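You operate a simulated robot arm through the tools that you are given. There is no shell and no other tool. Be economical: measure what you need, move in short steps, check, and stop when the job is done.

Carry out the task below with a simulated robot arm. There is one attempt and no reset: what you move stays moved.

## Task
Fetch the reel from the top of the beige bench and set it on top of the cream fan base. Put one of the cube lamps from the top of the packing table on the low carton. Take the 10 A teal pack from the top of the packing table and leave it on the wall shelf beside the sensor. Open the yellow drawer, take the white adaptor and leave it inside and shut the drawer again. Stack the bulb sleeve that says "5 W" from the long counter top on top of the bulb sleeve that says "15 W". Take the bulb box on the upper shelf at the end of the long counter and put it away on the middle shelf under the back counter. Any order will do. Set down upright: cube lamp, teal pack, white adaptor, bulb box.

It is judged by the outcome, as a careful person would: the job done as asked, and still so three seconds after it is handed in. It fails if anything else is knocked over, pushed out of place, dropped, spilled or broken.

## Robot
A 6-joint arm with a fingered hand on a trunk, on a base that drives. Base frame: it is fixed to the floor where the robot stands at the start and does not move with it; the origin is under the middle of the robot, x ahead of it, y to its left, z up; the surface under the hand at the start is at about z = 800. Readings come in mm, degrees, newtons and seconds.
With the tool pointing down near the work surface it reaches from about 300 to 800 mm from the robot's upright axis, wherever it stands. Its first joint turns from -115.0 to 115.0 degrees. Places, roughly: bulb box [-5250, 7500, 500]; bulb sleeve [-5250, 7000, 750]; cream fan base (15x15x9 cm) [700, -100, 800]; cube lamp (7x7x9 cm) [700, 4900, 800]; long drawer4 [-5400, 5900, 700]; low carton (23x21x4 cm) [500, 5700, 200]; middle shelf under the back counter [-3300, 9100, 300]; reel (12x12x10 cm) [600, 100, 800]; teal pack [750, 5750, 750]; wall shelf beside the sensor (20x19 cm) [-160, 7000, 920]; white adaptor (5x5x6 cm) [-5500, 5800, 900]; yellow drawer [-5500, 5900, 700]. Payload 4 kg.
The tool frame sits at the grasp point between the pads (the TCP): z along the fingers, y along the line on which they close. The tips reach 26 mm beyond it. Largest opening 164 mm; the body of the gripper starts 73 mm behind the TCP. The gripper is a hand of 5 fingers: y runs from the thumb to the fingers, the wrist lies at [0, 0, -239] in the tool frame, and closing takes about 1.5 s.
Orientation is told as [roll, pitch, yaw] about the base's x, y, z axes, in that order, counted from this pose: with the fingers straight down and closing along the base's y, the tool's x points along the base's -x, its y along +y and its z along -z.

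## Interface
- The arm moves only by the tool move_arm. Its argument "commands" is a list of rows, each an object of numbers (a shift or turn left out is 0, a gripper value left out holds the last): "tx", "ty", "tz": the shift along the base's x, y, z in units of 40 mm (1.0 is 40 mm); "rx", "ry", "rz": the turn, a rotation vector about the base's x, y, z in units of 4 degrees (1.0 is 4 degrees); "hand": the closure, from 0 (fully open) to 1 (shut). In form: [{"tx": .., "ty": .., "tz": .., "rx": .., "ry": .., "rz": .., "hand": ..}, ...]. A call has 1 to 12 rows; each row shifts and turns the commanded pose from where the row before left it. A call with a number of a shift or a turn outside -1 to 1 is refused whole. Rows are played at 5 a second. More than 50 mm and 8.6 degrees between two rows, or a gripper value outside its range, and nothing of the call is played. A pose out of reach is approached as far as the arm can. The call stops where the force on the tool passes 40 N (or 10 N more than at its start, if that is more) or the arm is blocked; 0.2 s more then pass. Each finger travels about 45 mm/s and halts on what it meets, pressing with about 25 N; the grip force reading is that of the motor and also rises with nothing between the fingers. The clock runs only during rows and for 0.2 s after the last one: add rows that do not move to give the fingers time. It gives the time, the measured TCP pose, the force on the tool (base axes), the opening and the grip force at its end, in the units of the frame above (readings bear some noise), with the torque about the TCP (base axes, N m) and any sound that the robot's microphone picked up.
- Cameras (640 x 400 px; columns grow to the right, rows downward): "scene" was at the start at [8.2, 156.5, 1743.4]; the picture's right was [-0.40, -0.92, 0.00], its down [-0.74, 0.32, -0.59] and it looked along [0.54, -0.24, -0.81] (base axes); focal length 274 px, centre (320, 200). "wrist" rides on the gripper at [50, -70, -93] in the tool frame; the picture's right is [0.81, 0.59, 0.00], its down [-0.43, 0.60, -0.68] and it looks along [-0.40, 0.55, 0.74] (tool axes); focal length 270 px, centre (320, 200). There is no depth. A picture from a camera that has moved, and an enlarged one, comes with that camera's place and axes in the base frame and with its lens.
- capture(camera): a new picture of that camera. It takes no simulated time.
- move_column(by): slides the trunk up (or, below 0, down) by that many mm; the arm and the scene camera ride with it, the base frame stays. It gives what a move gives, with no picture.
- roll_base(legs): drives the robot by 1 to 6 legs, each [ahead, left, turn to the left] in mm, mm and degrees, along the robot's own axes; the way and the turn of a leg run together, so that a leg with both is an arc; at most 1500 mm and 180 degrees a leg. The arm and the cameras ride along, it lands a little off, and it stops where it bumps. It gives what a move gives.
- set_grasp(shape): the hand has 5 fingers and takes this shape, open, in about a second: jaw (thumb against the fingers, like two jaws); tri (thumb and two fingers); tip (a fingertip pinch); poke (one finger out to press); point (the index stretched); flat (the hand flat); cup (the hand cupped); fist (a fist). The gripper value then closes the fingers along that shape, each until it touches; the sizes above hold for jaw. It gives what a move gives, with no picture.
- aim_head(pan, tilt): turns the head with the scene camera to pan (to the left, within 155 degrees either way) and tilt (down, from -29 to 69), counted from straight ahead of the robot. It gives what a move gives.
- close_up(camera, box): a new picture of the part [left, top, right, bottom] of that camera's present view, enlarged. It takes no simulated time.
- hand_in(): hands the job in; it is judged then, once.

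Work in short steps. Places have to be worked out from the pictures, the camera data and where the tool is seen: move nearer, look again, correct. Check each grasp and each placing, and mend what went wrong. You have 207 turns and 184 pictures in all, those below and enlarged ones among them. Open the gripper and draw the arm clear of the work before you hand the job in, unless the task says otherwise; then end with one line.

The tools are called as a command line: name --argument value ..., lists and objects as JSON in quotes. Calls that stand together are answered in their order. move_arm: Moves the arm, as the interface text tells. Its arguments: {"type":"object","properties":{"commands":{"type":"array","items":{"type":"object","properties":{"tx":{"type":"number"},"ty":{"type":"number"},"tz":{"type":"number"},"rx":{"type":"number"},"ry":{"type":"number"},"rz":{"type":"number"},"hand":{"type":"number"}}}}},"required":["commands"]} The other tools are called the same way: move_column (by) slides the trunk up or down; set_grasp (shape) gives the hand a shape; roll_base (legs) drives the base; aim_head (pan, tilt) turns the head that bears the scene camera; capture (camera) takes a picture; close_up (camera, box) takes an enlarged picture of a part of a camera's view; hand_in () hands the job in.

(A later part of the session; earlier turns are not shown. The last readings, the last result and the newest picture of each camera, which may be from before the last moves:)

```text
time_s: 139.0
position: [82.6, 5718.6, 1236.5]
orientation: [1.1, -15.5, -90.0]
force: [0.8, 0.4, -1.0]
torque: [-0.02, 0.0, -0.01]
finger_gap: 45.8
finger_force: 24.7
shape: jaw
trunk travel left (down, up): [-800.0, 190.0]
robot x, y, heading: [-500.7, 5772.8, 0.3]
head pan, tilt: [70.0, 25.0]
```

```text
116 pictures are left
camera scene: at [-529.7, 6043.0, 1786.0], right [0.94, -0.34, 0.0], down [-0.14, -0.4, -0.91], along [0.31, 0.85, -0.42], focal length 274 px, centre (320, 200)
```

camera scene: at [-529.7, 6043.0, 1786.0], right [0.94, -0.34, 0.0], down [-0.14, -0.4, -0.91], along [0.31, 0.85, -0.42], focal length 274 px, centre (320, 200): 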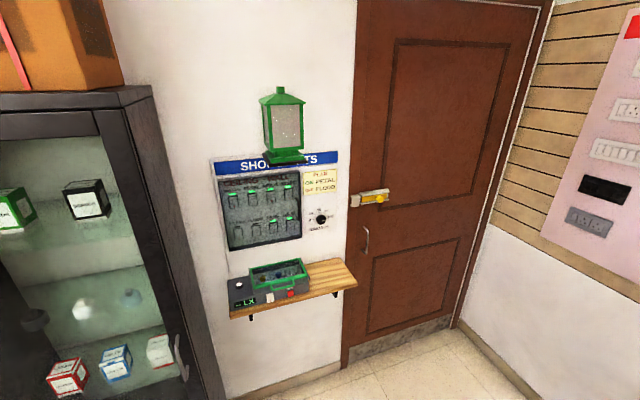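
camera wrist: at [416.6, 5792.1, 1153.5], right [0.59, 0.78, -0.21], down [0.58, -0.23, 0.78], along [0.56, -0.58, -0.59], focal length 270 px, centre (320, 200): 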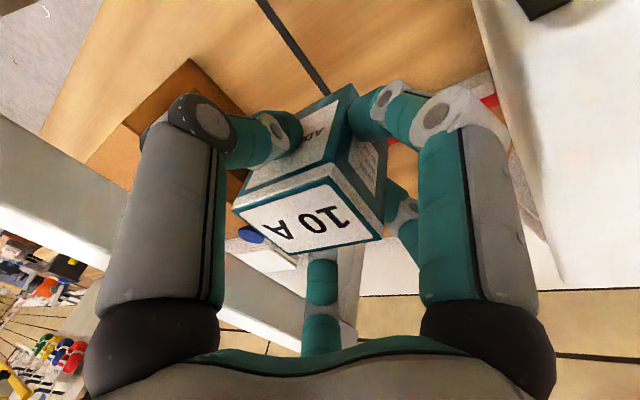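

The free part of the shelf is x −235…−60, y 6905–7080 beside the green sensor; target about (−145, 6990). I turn the hand by +90° yaw so it leans back toward the robot, then turn and drive to face the shelf.

move_arm --commands '[{"rz": 1}, {"rz": 1}, {"rz": 1}, {"rz": 1}, {"rz": 1}, {"rz": 1}, {"rz": 1}, {"rz": 1}, {"rz": 1}, {"rz": 1}, {"rz": 1}, {"rz": 1}]'

move_arm --commands '[{"rz": 1}, {"rz": 1}, {"rz": 1}, {"rz": 1}, {"rz": 1}, {"rz": 1}, {"rz": 1}, {"rz": 1}, {"rz": 1}, {"rz": 1}, {"rz": 0.5}, {}]'

roll_base --legs '[[0, 0, 90], [430, -300, 0]]'

aim_head --pan 0 --tilt 40

capture --camera "scene"

```text
time_s: 141.6
position: [81.6, 5719.1, 1236.0]
orientation: [1.1, -15.6, -42.0]
force: [-1.1, 0.1, -0.4]
torque: [0.0, 0.03, -0.01]
finger_gap: 45.4
finger_force: 25.2
shape: jaw
trunk travel left (down, up): [-800.0, 190.0]
robot x, y, heading: [-504.4, 5769.9, 0.3]
head pan, tilt: [70.0, 25.0]
```

```text
time_s: 144.2
position: [83.7, 5719.3, 1235.2]
orientation: [1.2, -15.5, 0.0]
force: [-0.6, 0.2, -0.3]
torque: [-0.01, 0.0, 0.05]
finger_gap: 45.9
finger_force: 25.0
shape: jaw
trunk travel left (down, up): [-800.0, 190.0]
robot x, y, heading: [-503.5, 5769.8, 0.2]
head pan, tilt: [70.0, 25.0]
```

```text
time_s: 151.1
position: [-131.8, 6785.1, 1235.1]
orientation: [1.1, -15.4, 88.6]
force: [0.0, -0.5, -0.9]
torque: [0.01, 0.02, 0.01]
finger_gap: 45.4
finger_force: 25.0
shape: jaw
trunk travel left (down, up): [-800.0, 190.0]
robot x, y, heading: [-195.5, 6198.5, 89.1]
head pan, tilt: [70.0, 25.0]
```

```text
time_s: 152.5
position: [-131.3, 6785.8, 1236.0]
orientation: [1.2, -15.5, 88.7]
force: [-0.2, 0.8, -0.5]
torque: [0.02, -0.02, -0.04]
finger_gap: 45.6
finger_force: 26.0
shape: jaw
trunk travel left (down, up): [-800.0, 190.0]
robot x, y, heading: [-194.1, 6202.7, 88.7]
head pan, tilt: [0.0, 40.0]
```

```text
115 pictures are left
camera scene: at [-379.8, 6231.2, 1762.7], right [1.0, -0.02, 0.0], down [-0.01, -0.64, -0.77], along [0.01, 0.77, -0.64], focal length 274 px, centre (320, 200)
```

scene: 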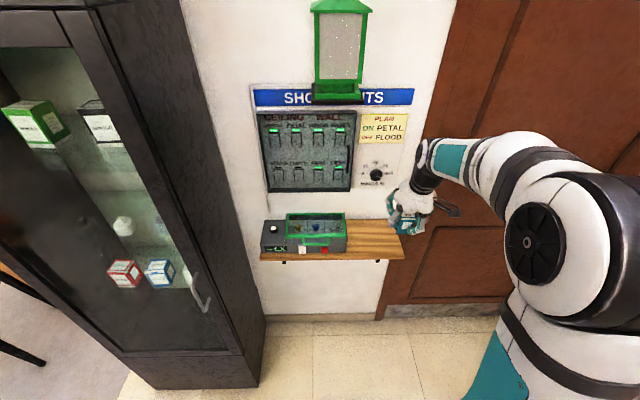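

I enlarge the shelf and held pack.

close_up --camera "scene" --box '[250, 160, 460, 290]'

capture --camera "wrist"

```text
3.05 times, centred on (355, 225) of scene
camera zoom: at [-379.8, 6231.2, 1762.7], right [1.0, -0.02, 0.0], down [-0.01, -0.64, -0.77], along [0.01, 0.77, -0.64], focal length 834 px, centre (213, 124)
```

zoom: 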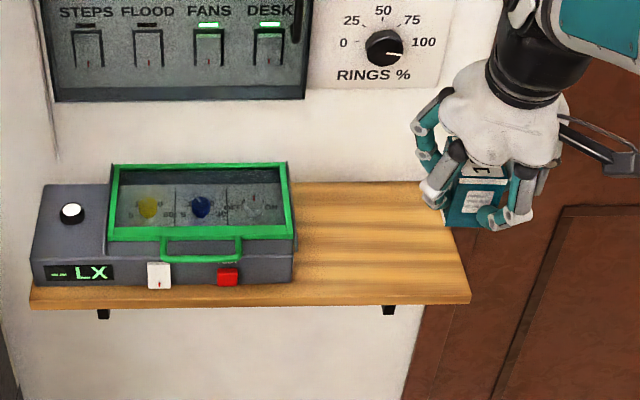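

```text
113 pictures are left
camera wrist: at [-61.4, 6709.9, 1312.2], right [-0.61, -0.77, -0.2], down [-0.58, 0.25, 0.78], along [-0.55, 0.59, -0.59], focal length 270 px, centre (320, 200)
```

wrist: 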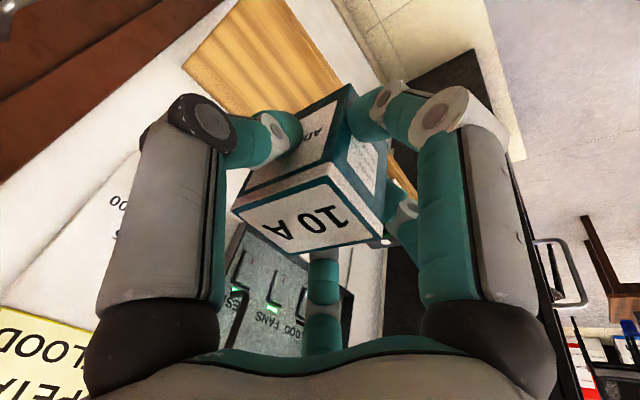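

Free shelf area x −260…−40, y 6890–7090 at z 920. I drive forward 190 mm and lower to just above the shelf.

roll_base --legs '[[190, 10, 0]]'

move_arm --commands '[{"tz": -1}, {"tz": -1}, {"tz": -1}, {"tz": -1}, {"tz": -1}, {"tz": -0.5}, {}]'

capture --camera "wrist"

capture --camera "scene"

```text
time_s: 154.0
position: [-139.2, 6973.5, 1234.6]
orientation: [1.1, -15.4, 88.9]
force: [-0.2, 0.9, -0.7]
torque: [0.01, -0.01, -0.01]
finger_gap: 45.4
finger_force: 25.2
shape: jaw
trunk travel left (down, up): [-800.0, 190.0]
robot x, y, heading: [-202.8, 6391.1, 89.1]
head pan, tilt: [0.0, 40.0]
```

```text
time_s: 155.6
position: [-136.6, 6969.0, 1012.7]
orientation: [1.2, -15.6, 88.7]
force: [0.0, 0.0, -0.6]
torque: [-0.01, 0.01, 0.01]
finger_gap: 45.8
finger_force: 24.4
shape: jaw
trunk travel left (down, up): [-800.0, 190.0]
robot x, y, heading: [-203.6, 6387.7, 88.9]
head pan, tilt: [0.0, 40.0]
```

```text
112 pictures are left
camera wrist: at [-66.3, 6895.3, 1090.0], right [-0.6, -0.77, -0.2], down [-0.58, 0.25, 0.78], along [-0.55, 0.59, -0.59], focal length 270 px, centre (320, 200)
```

wrist: 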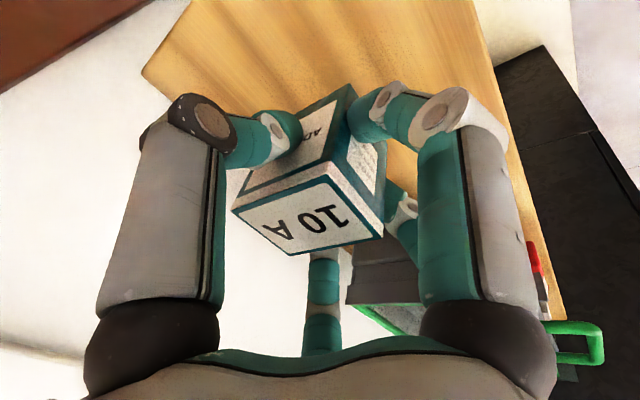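

```text
111 pictures are left
camera scene: at [-386.3, 6417.8, 1762.7], right [1.0, -0.02, 0.0], down [-0.01, -0.64, -0.77], along [0.01, 0.77, -0.64], focal length 274 px, centre (320, 200)
```

scene: 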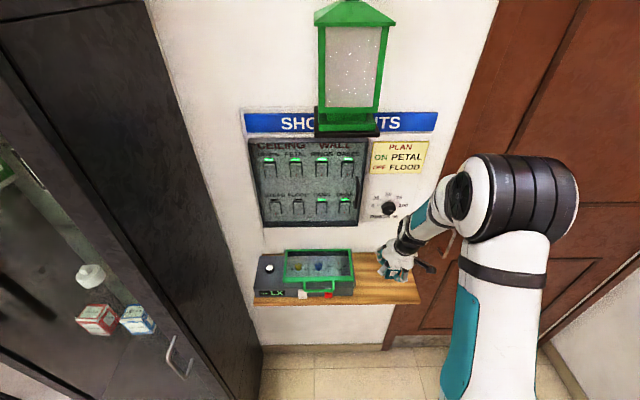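

Over the free area. I lower to just above contact and then by small steps.

move_arm --commands '[{"tz": -0.5}, {"tz": -0.2}, {"tz": -0.1}, {}]'

move_arm --commands '[{"tz": -0.06}, {"tz": -0.06}]'

```text
time_s: 156.6
position: [-137.8, 6971.7, 983.3]
orientation: [1.3, -15.5, 88.8]
force: [0.4, -0.2, -0.5]
torque: [0.01, -0.01, 0.01]
finger_gap: 45.7
finger_force: 25.0
shape: jaw
trunk travel left (down, up): [-800.0, 190.0]
robot x, y, heading: [-204.7, 6388.9, 88.8]
head pan, tilt: [0.0, 40.0]
```

```text
time_s: 157.2
position: [-137.7, 6970.7, 978.1]
orientation: [1.0, -15.5, 88.8]
force: [0.2, -0.9, -0.2]
torque: [0.04, -0.01, 0.02]
finger_gap: 45.4
finger_force: 25.2
shape: jaw
trunk travel left (down, up): [-800.0, 190.0]
robot x, y, heading: [-200.5, 6386.4, 88.9]
head pan, tilt: [0.0, 40.0]
```

No contact yet; a few more small steps.

move_arm --commands '[{"tz": -0.06}, {"tz": -0.06}]'

move_arm --commands '[{"tz": -0.05}, {"tz": -0.05}]'

```text
time_s: 157.8
position: [-139.6, 6971.3, 973.3]
orientation: [1.2, -15.5, 88.8]
force: [0.1, 0.3, -0.9]
torque: [0.0, -0.01, -0.02]
finger_gap: 45.7
finger_force: 25.2
shape: jaw
trunk travel left (down, up): [-800.0, 190.0]
robot x, y, heading: [-204.7, 6387.5, 89.0]
head pan, tilt: [0.0, 40.0]
```

```text
time_s: 158.4
position: [-139.7, 6973.7, 972.3]
orientation: [1.1, -15.7, 88.8]
force: [-1.3, -1.0, 15.8]
torque: [-0.44, -0.31, -0.06]
finger_gap: 45.8
finger_force: 24.8
shape: jaw
trunk travel left (down, up): [-800.0, 190.0]
robot x, y, heading: [-202.2, 6387.3, 89.0]
head pan, tilt: [0.0, 40.0]
```

Contact at z 972, as predicted. I ease off and open gradually.

move_arm --commands '[{"tz": 0.06}, {}, {"hand": 0.7}, {"hand": 0.65}, {"hand": 0.55}, {"hand": 0.4}, {}, {}]'

capture --camera "wrist"

```text
time_s: 160.2
position: [-138.2, 6972.6, 972.3]
orientation: [1.1, -15.6, 88.8]
force: [-0.2, 0.4, -0.1]
torque: [0.03, -0.01, 0.04]
finger_gap: 97.8
finger_force: 0.1
shape: jaw
trunk travel left (down, up): [-800.0, 190.0]
robot x, y, heading: [-203.3, 6395.1, 88.9]
head pan, tilt: [0.0, 40.0]
```

```text
110 pictures are left
camera wrist: at [-68.6, 6897.8, 1048.9], right [-0.6, -0.77, -0.2], down [-0.58, 0.25, 0.78], along [-0.55, 0.59, -0.59], focal length 270 px, centre (320, 200)
```

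wrist: 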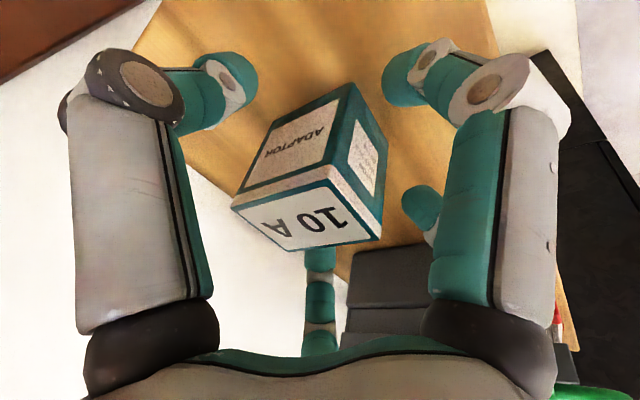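

It stands free. I withdraw along the hand's axis and check.

move_arm --commands '[{"tz": 0.5, "ty": -0.14}, {"tz": 0.8, "ty": -0.22}, {"tz": 0.8, "ty": -0.22}, {"tz": 0.8, "ty": -0.22}, {"tz": 0.8, "ty": -0.22}, {"tz": 0.8, "ty": -0.22}, {"tz": 0.8, "ty": -0.22}, {"tz": 0.8, "ty": -0.3}, {}]'

roll_base --legs '[[-300, 0, 0]]'

close_up --camera "scene" --box '[220, 120, 460, 270]'

aim_head --pan 90 --tilt 15

capture --camera "scene"

```text
time_s: 162.2
position: [-139.7, 6902.4, 1214.2]
orientation: [1.2, -15.4, 88.7]
force: [0.2, -1.3, 0.0]
torque: [0.0, -0.02, -0.01]
finger_gap: 97.9
finger_force: 0.1
shape: jaw
trunk travel left (down, up): [-800.0, 190.0]
robot x, y, heading: [-202.8, 6388.5, 89.0]
head pan, tilt: [0.0, 40.0]
```

```text
time_s: 164.3
position: [-146.6, 6600.2, 1215.5]
orientation: [1.3, -15.6, 88.9]
force: [-0.5, -0.5, -0.9]
torque: [0.06, 0.01, -0.02]
finger_gap: 97.9
finger_force: 0.1
shape: jaw
trunk travel left (down, up): [-800.0, 190.0]
robot x, y, heading: [-206.6, 6089.8, 88.9]
head pan, tilt: [0.0, 40.0]
```

```text
2.67 times, centred on (340, 195) of scene
camera zoom: at [-391.4, 6116.1, 1762.7], right [1.0, -0.02, 0.0], down [-0.01, -0.64, -0.77], along [0.01, 0.77, -0.64], focal length 730 px, centre (267, 213)
```

zoom: 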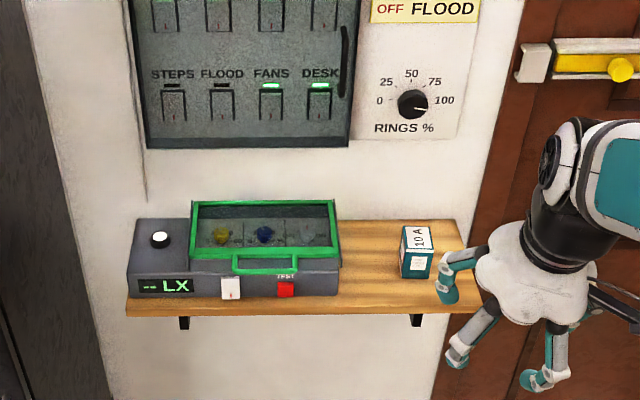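

```text
time_s: 165.9
position: [-145.5, 6600.7, 1215.3]
orientation: [1.1, -15.5, 88.9]
force: [-0.6, -0.1, 0.3]
torque: [-0.05, -0.02, -0.02]
finger_gap: 97.6
finger_force: 0.0
shape: jaw
trunk travel left (down, up): [-800.0, 190.0]
robot x, y, heading: [-208.2, 6088.3, 89.3]
head pan, tilt: [90.0, 15.0]
```

```text
108 pictures are left
camera scene: at [-486.1, 6033.8, 1802.2], right [0.02, 1.0, 0.0], down [0.26, 0.0, -0.97], along [-0.97, 0.02, -0.26], focal length 274 px, centre (320, 200)
```

scene: 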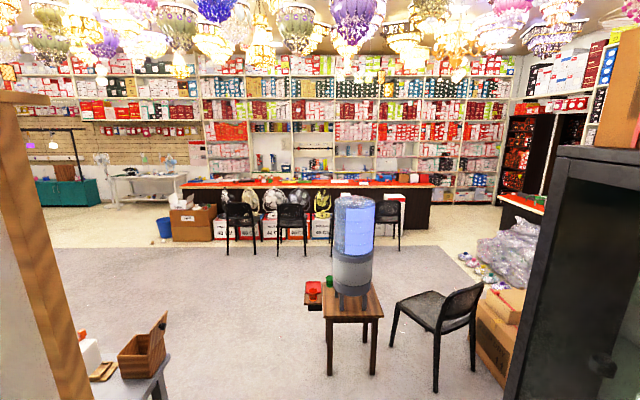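

The pack stands upright beside the sensor. Next the counters at the far side (x≈−5000); I check the gap by the partition before driving through.

aim_head --pan 118 --tilt 45

capture --camera "scene"

```text
time_s: 166.9
position: [-146.8, 6601.0, 1214.8]
orientation: [1.1, -15.5, 88.8]
force: [0.1, 0.1, -1.0]
torque: [-0.02, -0.02, 0.02]
finger_gap: 97.8
finger_force: 0.1
shape: jaw
trunk travel left (down, up): [-800.0, 190.0]
robot x, y, heading: [-208.4, 6088.6, 89.4]
head pan, tilt: [118.0, 45.0]
```

```text
107 pictures are left
camera scene: at [-465.2, 5995.3, 1755.5], right [-0.45, 0.89, 0.0], down [0.63, 0.32, -0.71], along [-0.63, -0.32, -0.71], focal length 274 px, centre (320, 200)
```

scene: 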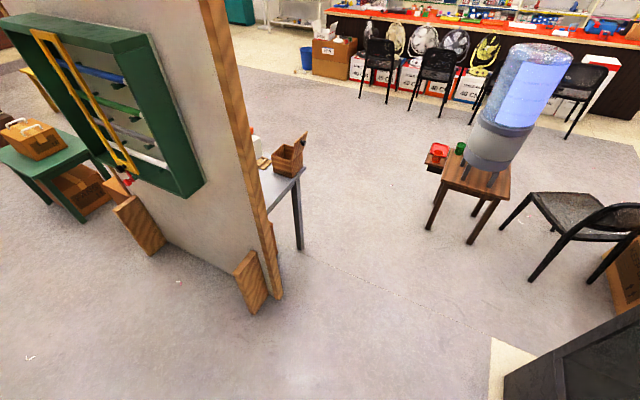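

The gap is clear: partition end at about (−1079, 5376), desk to (−1505, 5350), dispenser table from (−2144, 6125). I turn to face −x and drive a path through at y≈5800→5450.

roll_base --legs '[[0, 0, 90.6], [792, 289, 0], [600, 100, 0], [400, 250, 0], [1300, 0, 0]]'

aim_head --pan -10 --tilt 20

capture --camera "scene"

```text
time_s: 186.9
position: [-3831.5, 5579.2, 1214.9]
orientation: [1.2, -15.5, 177.0]
force: [-0.5, 0.1, -0.1]
torque: [0.02, -0.02, -0.04]
finger_gap: 97.6
finger_force: 0.0
shape: jaw
trunk travel left (down, up): [-800.0, 190.0]
robot x, y, heading: [-3322.3, 5500.6, 177.4]
head pan, tilt: [118.0, 45.0]
```

```text
time_s: 189.0
position: [-3832.0, 5579.2, 1215.6]
orientation: [1.1, -15.5, 177.0]
force: [0.3, 0.2, 0.1]
torque: [-0.02, 0.01, 0.03]
finger_gap: 97.6
finger_force: 0.1
shape: jaw
trunk travel left (down, up): [-800.0, 190.0]
robot x, y, heading: [-3320.9, 5501.6, 177.1]
head pan, tilt: [-10.0, 20.0]
```

```text
106 pictures are left
camera scene: at [-3360.7, 5333.7, 1794.1], right [0.22, 0.98, 0.0], down [0.33, -0.08, -0.94], along [-0.92, 0.21, -0.34], focal length 274 px, centre (320, 200)
```

scene: 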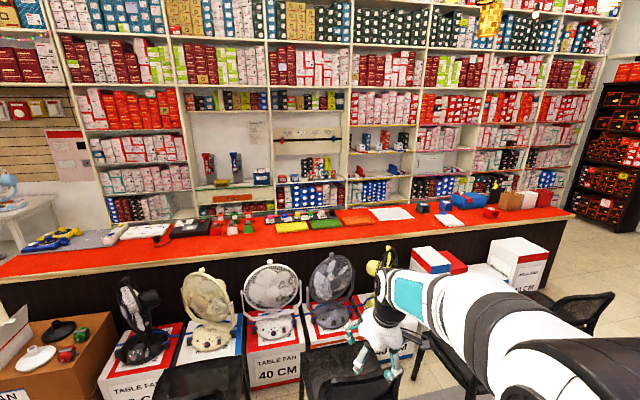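

I enlarge the counter top to find the drawer, adaptor and sleeves.

close_up --camera "scene" --box '[170, 160, 410, 260]'

close_up --camera "scene" --box '[360, 150, 600, 300]'

```text
2.67 times, centred on (290, 210) of scene
camera zoom: at [-3360.7, 5333.7, 1794.1], right [0.22, 0.98, 0.0], down [0.33, -0.08, -0.94], along [-0.92, 0.21, -0.34], focal length 730 px, centre (400, 173)
```

zoom: 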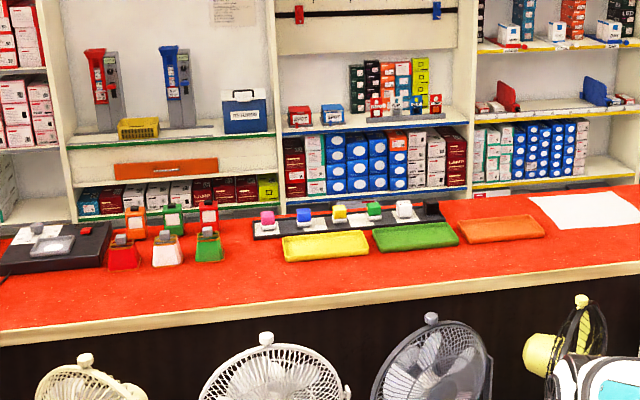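

```text
2.67 times, centred on (480, 225) of scene
camera zoom: at [-3360.7, 5333.7, 1794.1], right [0.22, 0.98, 0.0], down [0.33, -0.08, -0.94], along [-0.92, 0.21, -0.34], focal length 730 px, centre (-107, 133)
```

zoom: 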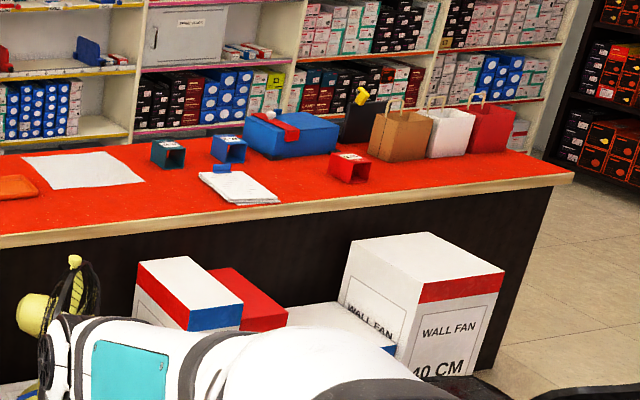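

Adaptors sit at the clerk's side edge of the counter (white ≈(−5530, 5840)), sleeves near (−5400, 7000), and the front is blocked by chairs and boxes. I drive toward the counter's right end to go round it.

roll_base --legs '[[0, -1450, 0], [0, -500, 2.9]]'

aim_head --pan -25 --tilt 30

capture --camera "scene"

```text
time_s: 198.9
position: [-3748.0, 7551.4, 1215.4]
orientation: [1.2, -15.5, 179.6]
force: [-0.3, 0.4, -0.4]
torque: [-0.04, 0.01, -0.02]
finger_gap: 98.2
finger_force: 0.1
shape: jaw
trunk travel left (down, up): [-800.0, 190.0]
robot x, y, heading: [-3238.5, 7495.4, 179.8]
head pan, tilt: [-10.0, 20.0]
```

```text
time_s: 199.7
position: [-3748.2, 7551.1, 1213.7]
orientation: [1.1, -15.6, 179.5]
force: [-0.8, 0.0, -0.4]
torque: [-0.02, -0.01, 0.0]
finger_gap: 97.8
finger_force: 0.0
shape: jaw
trunk travel left (down, up): [-800.0, 190.0]
robot x, y, heading: [-3236.1, 7494.9, 179.8]
head pan, tilt: [-25.0, 30.0]
```

```text
103 pictures are left
camera scene: at [-3256.8, 7349.5, 1778.1], right [0.42, 0.91, 0.0], down [0.45, -0.21, -0.87], along [-0.78, 0.37, -0.5], focal length 274 px, centre (320, 200)
```

scene: 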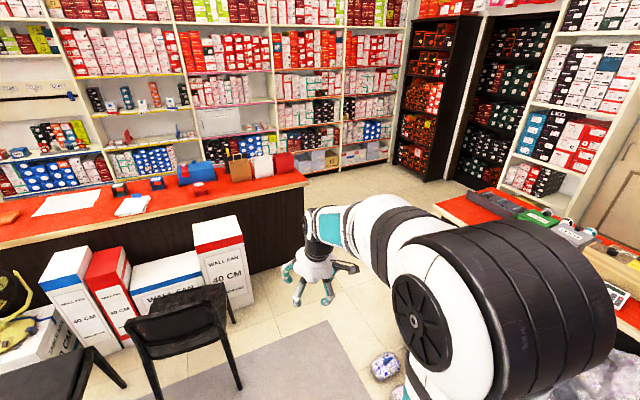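

There is a bag on the floor near my route. I look down toward it before choosing the line.

aim_head --pan -35 --tilt 55

capture --camera "scene"

aim_head --pan -100 --tilt 35

capture --camera "scene"

```text
time_s: 200.6
position: [-3747.0, 7551.2, 1215.0]
orientation: [1.1, -15.4, 179.6]
force: [-0.5, -0.5, 0.4]
torque: [-0.03, 0.01, 0.0]
finger_gap: 97.9
finger_force: 0.1
shape: jaw
trunk travel left (down, up): [-800.0, 190.0]
robot x, y, heading: [-3232.2, 7501.5, 179.9]
head pan, tilt: [-35.0, 55.0]
```

```text
102 pictures are left
camera scene: at [-3233.9, 7352.6, 1742.0], right [0.58, 0.82, 0.0], down [0.67, -0.47, -0.57], along [-0.47, 0.33, -0.82], focal length 274 px, centre (320, 200)
```

scene: 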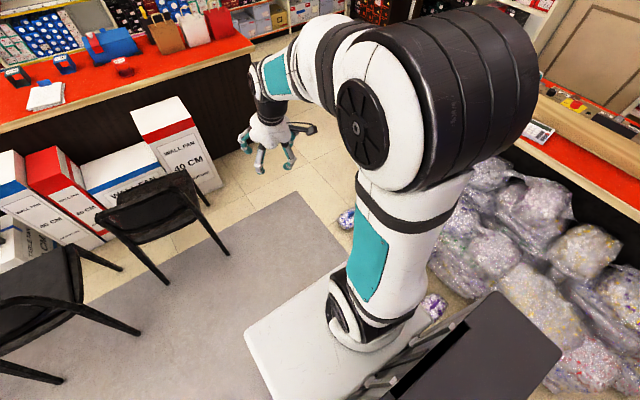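

```text
time_s: 202.0
position: [-3748.8, 7550.4, 1215.1]
orientation: [1.1, -15.5, 179.6]
force: [-0.1, 0.4, -0.4]
torque: [0.05, 0.02, 0.0]
finger_gap: 97.9
finger_force: 0.1
shape: jaw
trunk travel left (down, up): [-800.0, 190.0]
robot x, y, heading: [-3235.3, 7496.9, 179.9]
head pan, tilt: [-100.0, 35.0]
```

```text
101 pictures are left
camera scene: at [-3159.4, 7397.8, 1770.2], right [0.98, -0.18, 0.0], down [-0.1, -0.56, -0.82], along [0.14, 0.81, -0.57], focal length 274 px, centre (320, 200)
```

scene: 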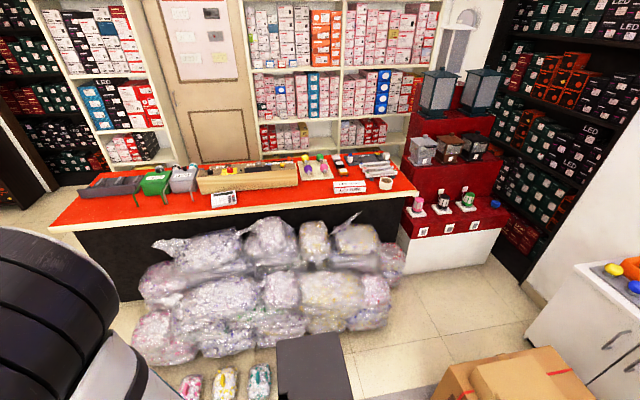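

The small bags lie at y≥8060 and the chair ends at y≈7345, so y=7700 is a clear lane; I drive it and then turn up past the counter end.

roll_base --legs '[[0, -203, 0], [1230, 0, 0], [130, -720, 0]]'

aim_head --pan 25 --tilt 35

capture --camera "scene"

```text
time_s: 212.9
position: [-5087.0, 8474.8, 1215.8]
orientation: [1.2, -15.5, 179.0]
force: [0.5, 0.4, 0.0]
torque: [-0.03, 0.01, 0.06]
finger_gap: 98.0
finger_force: 0.0
shape: jaw
trunk travel left (down, up): [-800.0, 190.0]
robot x, y, heading: [-4574.3, 8415.4, 179.0]
head pan, tilt: [-100.0, 35.0]
```

```text
time_s: 214.9
position: [-5087.1, 8476.3, 1215.2]
orientation: [1.1, -15.4, 179.0]
force: [-1.1, -0.3, -0.7]
torque: [0.04, -0.02, -0.01]
finger_gap: 98.0
finger_force: 0.0
shape: jaw
trunk travel left (down, up): [-800.0, 190.0]
robot x, y, heading: [-4576.1, 8413.6, 179.1]
head pan, tilt: [25.0, 35.0]
```

```text
100 pictures are left
camera scene: at [-4597.2, 8193.1, 1770.2], right [-0.41, 0.91, 0.0], down [0.52, 0.23, -0.82], along [-0.75, -0.33, -0.57], focal length 274 px, centre (320, 200)
```

scene: 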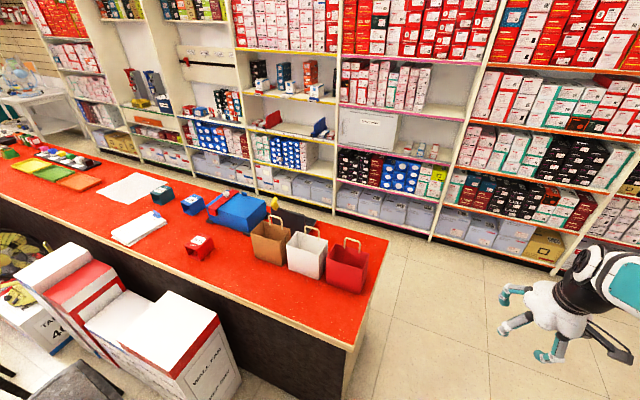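

The clerk aisle (x −5645…−6800) is wide. I turn to face +x here, then back into the aisle to x≈−6030.

roll_base --legs '[[0, 0, 180], [-1450, 30, 0.9]]'

aim_head --pan -50 --tilt 35

capture --camera "scene"

```text
time_s: 229.5
position: [-5508.7, 8384.7, 1214.8]
orientation: [1.1, -15.5, 1.9]
force: [-0.4, 0.3, 1.3]
torque: [0.01, 0.0, 0.03]
finger_gap: 97.9
finger_force: 0.1
shape: jaw
trunk travel left (down, up): [-800.0, 190.0]
robot x, y, heading: [-6021.3, 8419.9, 2.1]
head pan, tilt: [25.0, 35.0]
```

```text
time_s: 231.0
position: [-5510.0, 8384.7, 1214.8]
orientation: [1.1, -15.5, 1.9]
force: [-0.3, 0.1, -0.7]
torque: [0.02, 0.01, -0.03]
finger_gap: 97.7
finger_force: 0.0
shape: jaw
trunk travel left (down, up): [-800.0, 190.0]
robot x, y, heading: [-6021.1, 8415.7, 2.0]
head pan, tilt: [-50.0, 35.0]
```

```text
99 pictures are left
camera scene: at [-6030.4, 8537.1, 1770.2], right [-0.74, -0.67, 0.0], down [-0.38, 0.43, -0.82], along [0.55, -0.61, -0.57], focal length 274 px, centre (320, 200)
```

scene: 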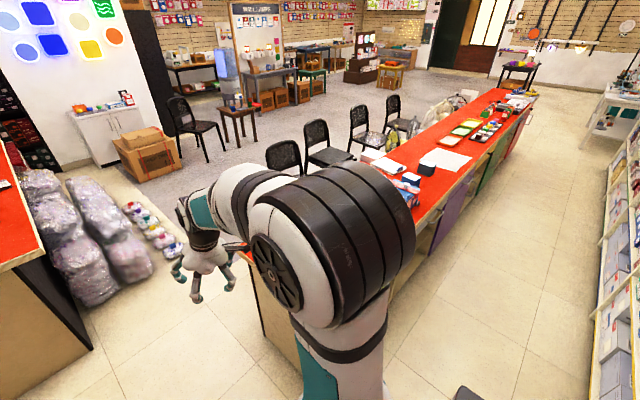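

The clerk side shows coloured drawers. I move down the aisle to y≈7500 and look at the counter's clerk side.

roll_base --legs '[[-20, -900, -2]]'

aim_head --pan -20 --tilt 50

capture --camera "scene"

aim_head --pan 35 --tilt 50

capture --camera "scene"

```text
time_s: 235.7
position: [-5518.3, 7456.2, 1214.5]
orientation: [1.1, -15.4, -0.7]
force: [-0.5, -0.4, -0.8]
torque: [0.0, 0.02, 0.01]
finger_gap: 97.8
finger_force: 0.0
shape: jaw
trunk travel left (down, up): [-800.0, 190.0]
robot x, y, heading: [-6030.7, 7514.9, -0.4]
head pan, tilt: [-50.0, 35.0]
```

```text
time_s: 236.7
position: [-5518.2, 7456.5, 1215.7]
orientation: [1.2, -15.5, -0.7]
force: [1.0, -0.3, 0.9]
torque: [0.0, 0.01, 0.01]
finger_gap: 97.8
finger_force: 0.1
shape: jaw
trunk travel left (down, up): [-800.0, 190.0]
robot x, y, heading: [-6029.8, 7512.8, -0.5]
head pan, tilt: [-20.0, 50.0]
```

```text
98 pictures are left
camera scene: at [-6016.7, 7673.9, 1748.5], right [-0.35, -0.94, 0.0], down [-0.72, 0.27, -0.64], along [0.6, -0.23, -0.77], focal length 274 px, centre (320, 200)
```

scene: 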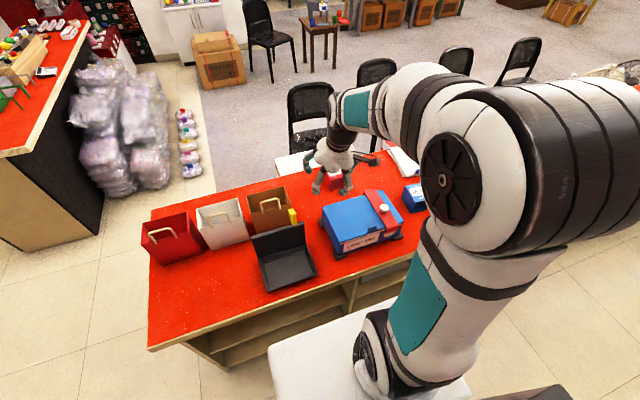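

```text
time_s: 237.9
position: [-5519.0, 7457.1, 1215.6]
orientation: [1.1, -15.5, -0.7]
force: [-0.2, 0.7, 0.0]
torque: [-0.01, 0.01, -0.03]
finger_gap: 97.7
finger_force: 0.0
shape: jaw
trunk travel left (down, up): [-800.0, 190.0]
robot x, y, heading: [-6029.7, 7515.5, -0.3]
head pan, tilt: [35.0, 50.0]
```

```text
97 pictures are left
camera scene: at [-6025.3, 7744.5, 1748.5], right [0.57, -0.82, 0.0], down [-0.63, -0.43, -0.64], along [0.53, 0.36, -0.77], focal length 274 px, centre (320, 200)
```

scene: 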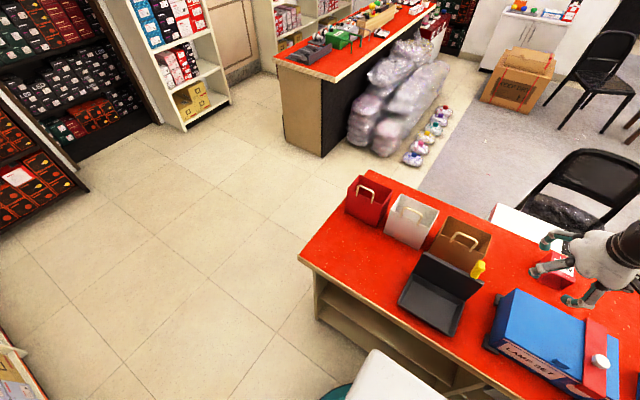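

The open shelves with the bulb box are on the clerk side here; I'll do that last on the way out. I go on to y≈6990 for the sleeves.

roll_base --legs '[[0, -520, 0.3]]'

aim_head --pan 0 --tilt 50

capture --camera "scene"

capture --camera "wrist"

```text
time_s: 240.9
position: [-5522.0, 6946.9, 1214.5]
orientation: [1.2, -15.5, -0.5]
force: [-0.2, -0.2, 0.6]
torque: [0.02, 0.01, 0.03]
finger_gap: 97.9
finger_force: 0.0
shape: jaw
trunk travel left (down, up): [-800.0, 190.0]
robot x, y, heading: [-6033.3, 7002.1, -0.3]
head pan, tilt: [35.0, 50.0]
```

```text
time_s: 241.9
position: [-5521.4, 6948.3, 1215.9]
orientation: [1.1, -15.6, -0.6]
force: [0.2, 0.4, -0.2]
torque: [0.02, 0.01, -0.01]
finger_gap: 97.7
finger_force: 0.0
shape: jaw
trunk travel left (down, up): [-800.0, 190.0]
robot x, y, heading: [-6034.1, 7001.1, -0.5]
head pan, tilt: [0.0, 50.0]
```

```text
96 pictures are left
camera scene: at [-6015.7, 7189.1, 1748.5], right [0.0, -1.0, 0.0], down [-0.77, 0.0, -0.64], along [0.64, 0.0, -0.77], focal length 274 px, centre (320, 200)
```

scene: 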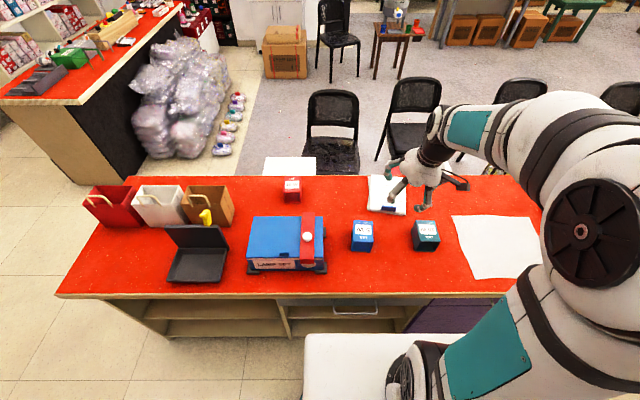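

```text
95 pictures are left
camera wrist: at [-5595.2, 6877.0, 1291.5], right [-0.78, 0.59, -0.2], down [0.24, 0.58, 0.78], along [0.58, 0.56, -0.59], focal length 270 px, centre (320, 200)
```

wrist: 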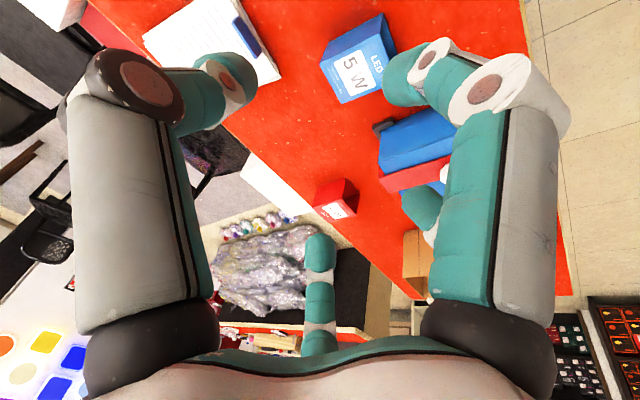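

The blue sleeve says 5 W. I enlarge all three.

close_up --camera "scene" --box '[340, 200, 460, 275]'

close_up --camera "scene" --box '[270, 165, 310, 210]'

```text
5.33 times, centred on (400, 238) of scene
camera zoom: at [-6015.7, 7189.1, 1748.5], right [0.0, -1.0, 0.0], down [-0.77, 0.0, -0.64], along [0.64, 0.0, -0.77], focal length 1460 px, centre (-107, 0)
```

zoom: 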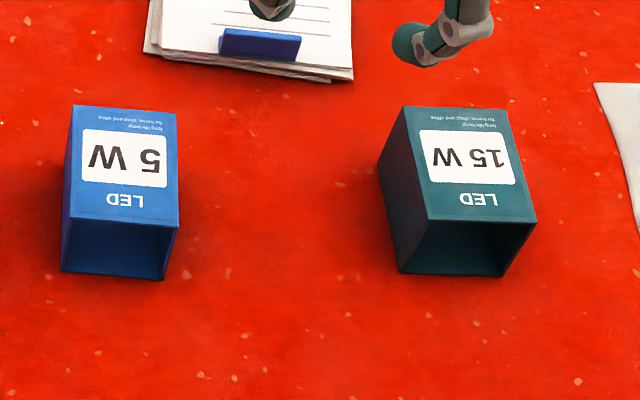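

```text
8.89 times, centred on (290, 188) of scene
camera zoom: at [-6015.7, 7189.1, 1748.5], right [0.0, -1.0, 0.0], down [-0.77, 0.0, -0.64], along [0.64, 0.0, -0.77], focal length 2432 px, centre (587, 311)
```

zoom: 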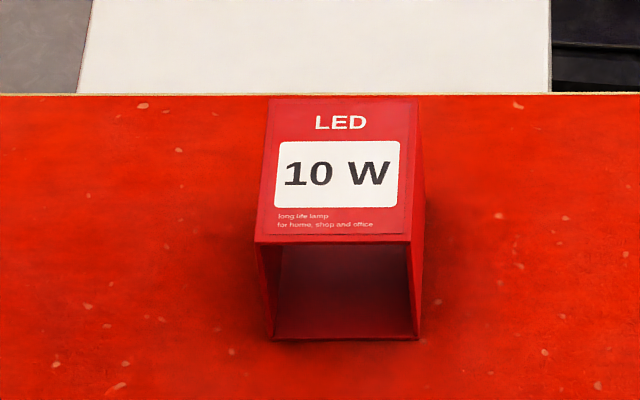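

Blue is "5 W", teal is "15 W", red is 10 W. Triangulation: blue sleeve top centre (−5457, 7025, 905), yaw ≈−7°; teal (−5458, 6786), yaw ≈−4°. I straighten the hand to vertical and go above the blue one.

move_arm --commands '[{"tx": 0.4, "ty": 0.5, "ry": 1, "rx": -0.28}, {"tx": 0.4, "ty": 0.5, "ry": 1}, {"tx": 0.4, "ty": 0.5, "ry": 1}, {"tx": 0.4, "ty": 0.43, "ry": 0.88, "hand": 0.33}, {"tz": -0.9, "rz": -0.8}, {"tz": -0.9, "rz": -0.8}, {"tz": -0.9}, {"tz": -0.9}, {"tz": -0.9}, {}]'

capture --camera "wrist"

```text
time_s: 244.1
position: [-5458.8, 7024.0, 1033.4]
orientation: [-0.1, 0.0, -6.6]
force: [1.0, -0.5, -0.1]
torque: [-0.01, 0.0, -0.03]
finger_gap: 109.2
finger_force: 0.1
shape: jaw
trunk travel left (down, up): [-800.0, 190.0]
robot x, y, heading: [-6035.7, 7002.6, -0.6]
head pan, tilt: [0.0, 50.0]
```

```text
92 pictures are left
camera wrist: at [-5515.4, 6961.7, 1128.4], right [-0.74, 0.68, 0.0], down [0.5, 0.54, 0.68], along [0.46, 0.5, -0.74], focal length 270 px, centre (320, 200)
```

wrist: 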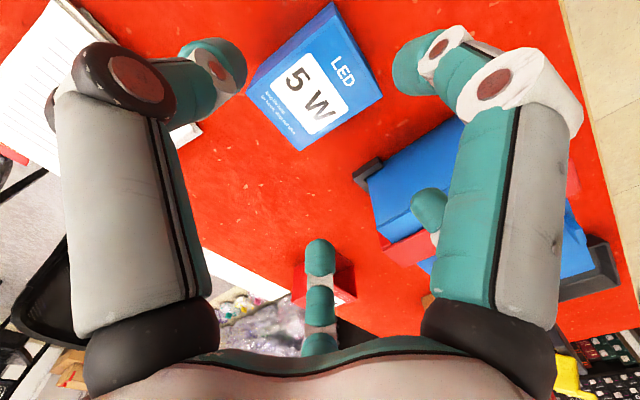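

The sleeve is nearly centred (about 5 mm correction). I descend around it and close.

move_arm --commands '[{"tz": -0.9, "tx": -0.05, "ty": -0.12}, {"tz": -0.9}, {"tz": -0.9}, {"tz": -0.9}, {"tz": -0.2}, {}, {"hand": 0.45}, {"hand": 0.52}, {"hand": 0.6}, {}, {}]'

capture --camera "wrist"

```text
time_s: 246.5
position: [-5459.1, 7020.2, 882.8]
orientation: [-0.1, 0.1, -6.6]
force: [-0.2, -0.8, -1.0]
torque: [-0.01, 0.0, 0.03]
finger_gap: 73.7
finger_force: 25.0
shape: jaw
trunk travel left (down, up): [-800.0, 190.0]
robot x, y, heading: [-6031.2, 6999.7, -0.4]
head pan, tilt: [0.0, 50.0]
```

```text
91 pictures are left
camera wrist: at [-5516.8, 6957.4, 977.5], right [-0.74, 0.68, 0.0], down [0.5, 0.54, 0.68], along [0.46, 0.5, -0.74], focal length 270 px, centre (320, 200)
```

wrist: 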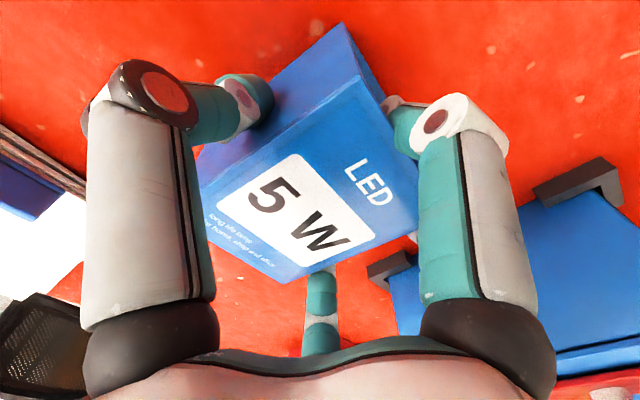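

Gripped at 73.7 mm. I close firmly and lift 130 mm.

move_arm --commands '[{"hand": 1}, {}, {"tz": 0.25}, {"tz": 0.6}, {"tz": 0.8}, {"tz": 0.8}, {"tz": 0.8}, {}]'

capture --camera "wrist"

close_up --camera "scene" --box '[320, 150, 480, 270]'

```text
time_s: 248.3
position: [-5460.1, 7021.5, 1013.6]
orientation: [-0.1, 0.0, -6.6]
force: [0.1, 0.6, 0.2]
torque: [0.01, -0.01, 0.01]
finger_gap: 73.8
finger_force: 25.0
shape: jaw
trunk travel left (down, up): [-800.0, 190.0]
robot x, y, heading: [-6037.7, 7004.3, -0.6]
head pan, tilt: [0.0, 50.0]
```

```text
90 pictures are left
camera wrist: at [-5517.5, 6959.3, 1108.9], right [-0.74, 0.68, 0.0], down [0.5, 0.54, 0.68], along [0.46, 0.5, -0.74], focal length 270 px, centre (320, 200)
```

wrist: 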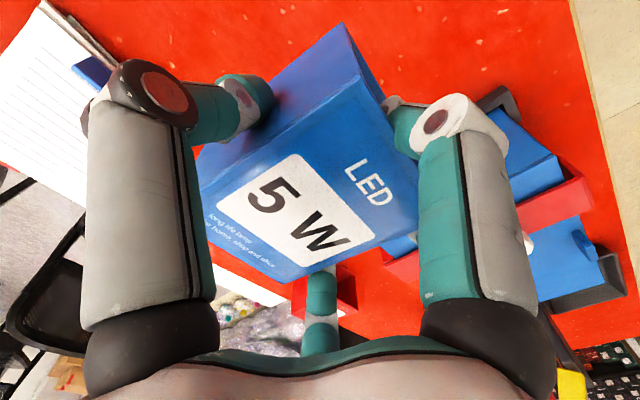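

```text
3.33 times, centred on (400, 210) of scene
camera zoom: at [-6015.1, 7188.9, 1748.5], right [-0.01, -1.0, 0.0], down [-0.77, 0.0, -0.64], along [0.64, 0.0, -0.77], focal length 912 px, centre (53, 167)
```

zoom: 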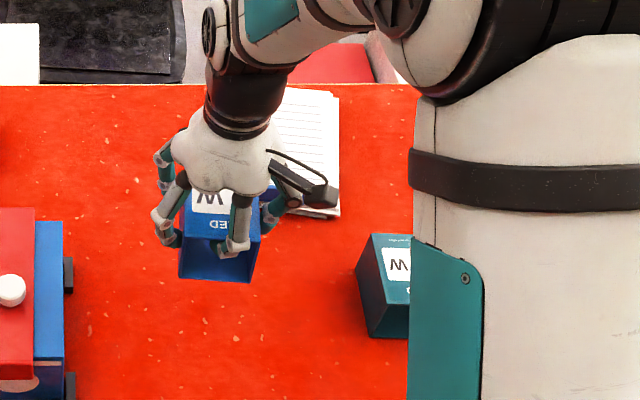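

Held level. I carry it over the teal sleeve and check alignment.

move_arm --commands '[{"ty": -1}, {"ty": -1, "rz": 0.35}, {"ty": -1, "rz": 0.3}, {"ty": -1}, {"ty": -1}, {"ty": -0.98}, {}]'

capture --camera "wrist"

aim_head --pan -15 --tilt 50

capture --camera "scene"

```text
time_s: 249.9
position: [-5460.7, 6782.1, 1013.3]
orientation: [-0.1, 0.1, -4.0]
force: [-0.2, 0.1, -0.3]
torque: [0.01, -0.03, 0.0]
finger_gap: 73.3
finger_force: 25.0
shape: jaw
trunk travel left (down, up): [-800.0, 190.0]
robot x, y, heading: [-6034.5, 7001.7, -0.3]
head pan, tilt: [0.0, 50.0]
```

```text
88 pictures are left
camera wrist: at [-5515.3, 6715.7, 1107.8], right [-0.77, 0.64, 0.0], down [0.47, 0.56, 0.68], along [0.43, 0.52, -0.74], focal length 270 px, centre (320, 200)
```

wrist: 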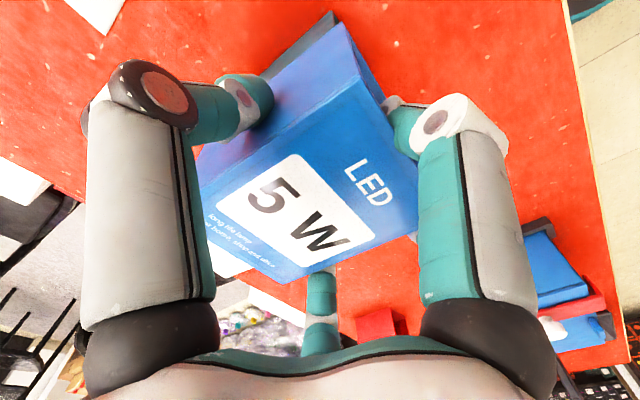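

```text
time_s: 250.7
position: [-5459.3, 6781.7, 1013.7]
orientation: [-0.1, 0.0, -4.0]
force: [0.3, -0.7, -0.1]
torque: [0.0, 0.01, 0.01]
finger_gap: 73.6
finger_force: 25.0
shape: jaw
trunk travel left (down, up): [-800.0, 190.0]
robot x, y, heading: [-6033.6, 7002.5, -0.4]
head pan, tilt: [-15.0, 50.0]
```

```text
87 pictures are left
camera scene: at [-6018.3, 7169.1, 1748.5], right [-0.26, -0.96, 0.0], down [-0.74, 0.2, -0.64], along [0.62, -0.17, -0.77], focal length 274 px, centre (320, 200)
```

scene: 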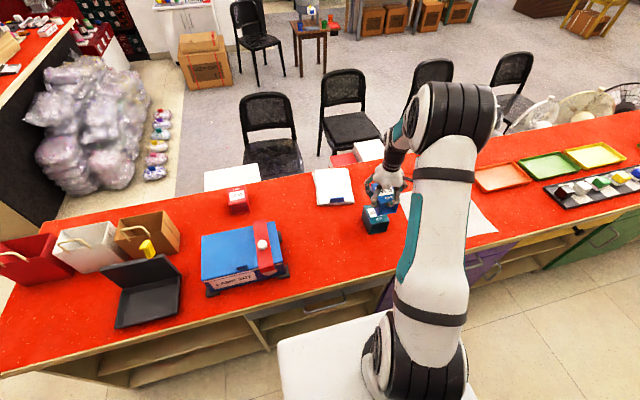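

I enlarge the two sleeves in the scene view.

close_up --camera "scene" --box '[350, 160, 430, 240]'

```text
5.00 times, centred on (390, 200) of scene
camera zoom: at [-6018.3, 7169.1, 1748.5], right [-0.26, -0.96, 0.0], down [-0.74, 0.2, -0.64], along [0.62, -0.17, -0.77], focal length 1368 px, centre (-30, 200)
```

zoom: 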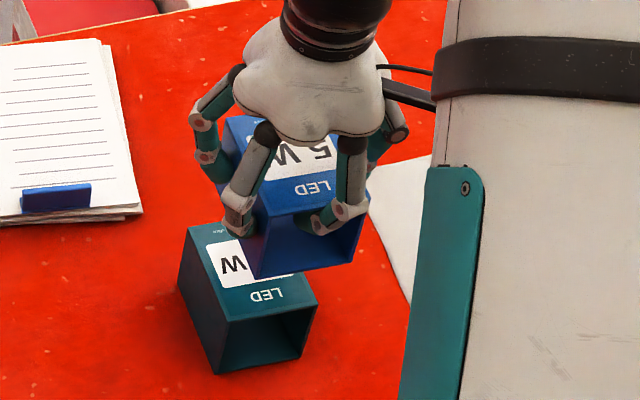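

Comparing corners, the blue sleeve should shift about (+5, +5) mm. I correct and lower toward contact.

move_arm --commands '[{"tx": 0.13, "ty": 0.13}, {"tz": -0.6}, {"tz": -0.4}, {}]'

close_up --camera "scene" --box '[350, 160, 430, 240]'

```text
time_s: 251.7
position: [-5456.0, 6786.3, 973.3]
orientation: [-0.1, 0.0, -4.0]
force: [0.8, 0.7, 0.3]
torque: [-0.01, 0.02, 0.0]
finger_gap: 73.6
finger_force: 24.8
shape: jaw
trunk travel left (down, up): [-800.0, 190.0]
robot x, y, heading: [-6037.0, 7004.6, -0.2]
head pan, tilt: [-15.0, 50.0]
```

```text
5.00 times, centred on (390, 200) of scene
camera zoom: at [-6018.4, 7168.9, 1748.5], right [-0.26, -0.96, 0.0], down [-0.74, 0.2, -0.64], along [0.62, -0.17, -0.77], focal length 1368 px, centre (-30, 200)
```

zoom: 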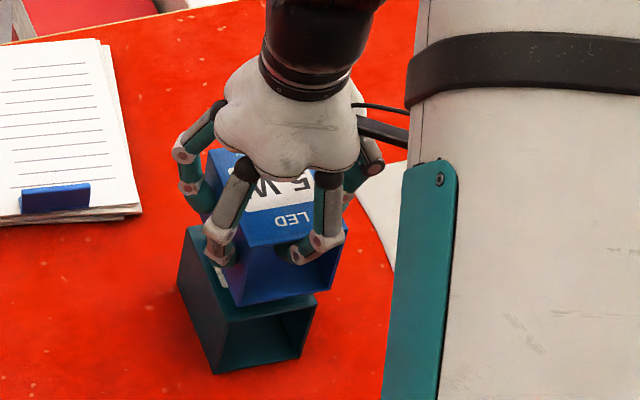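

Remaining offset is about +5 mm in y. I correct and lower in small steps to contact.

move_arm --commands '[{"ty": 0.12}, {"tz": -0.15}, {"tz": -0.1}, {}]'

move_arm --commands '[{"tz": -0.06}, {"tz": -0.06}]'

move_arm --commands '[{"tz": -0.06}]'

```text
time_s: 252.7
position: [-5455.0, 6790.2, 963.5]
orientation: [-0.1, 0.0, -3.9]
force: [-0.3, 0.5, -0.1]
torque: [-0.01, 0.03, 0.0]
finger_gap: 73.6
finger_force: 25.6
shape: jaw
trunk travel left (down, up): [-800.0, 190.0]
robot x, y, heading: [-6035.1, 7005.2, -0.4]
head pan, tilt: [-15.0, 50.0]
```

```text
time_s: 253.3
position: [-5453.9, 6790.8, 958.0]
orientation: [0.0, 0.1, -3.9]
force: [-0.3, -0.3, 0.2]
torque: [-0.01, -0.02, 0.0]
finger_gap: 73.4
finger_force: 25.1
shape: jaw
trunk travel left (down, up): [-800.0, 190.0]
robot x, y, heading: [-6032.3, 7002.1, -0.5]
head pan, tilt: [-15.0, 50.0]
```

```text
time_s: 253.7
position: [-5455.8, 6790.3, 955.7]
orientation: [-0.1, 0.0, -4.0]
force: [-0.1, 0.7, -0.4]
torque: [0.01, -0.01, -0.01]
finger_gap: 73.6
finger_force: 24.5
shape: jaw
trunk travel left (down, up): [-800.0, 190.0]
robot x, y, heading: [-6035.4, 7007.0, -0.3]
head pan, tilt: [-15.0, 50.0]
```

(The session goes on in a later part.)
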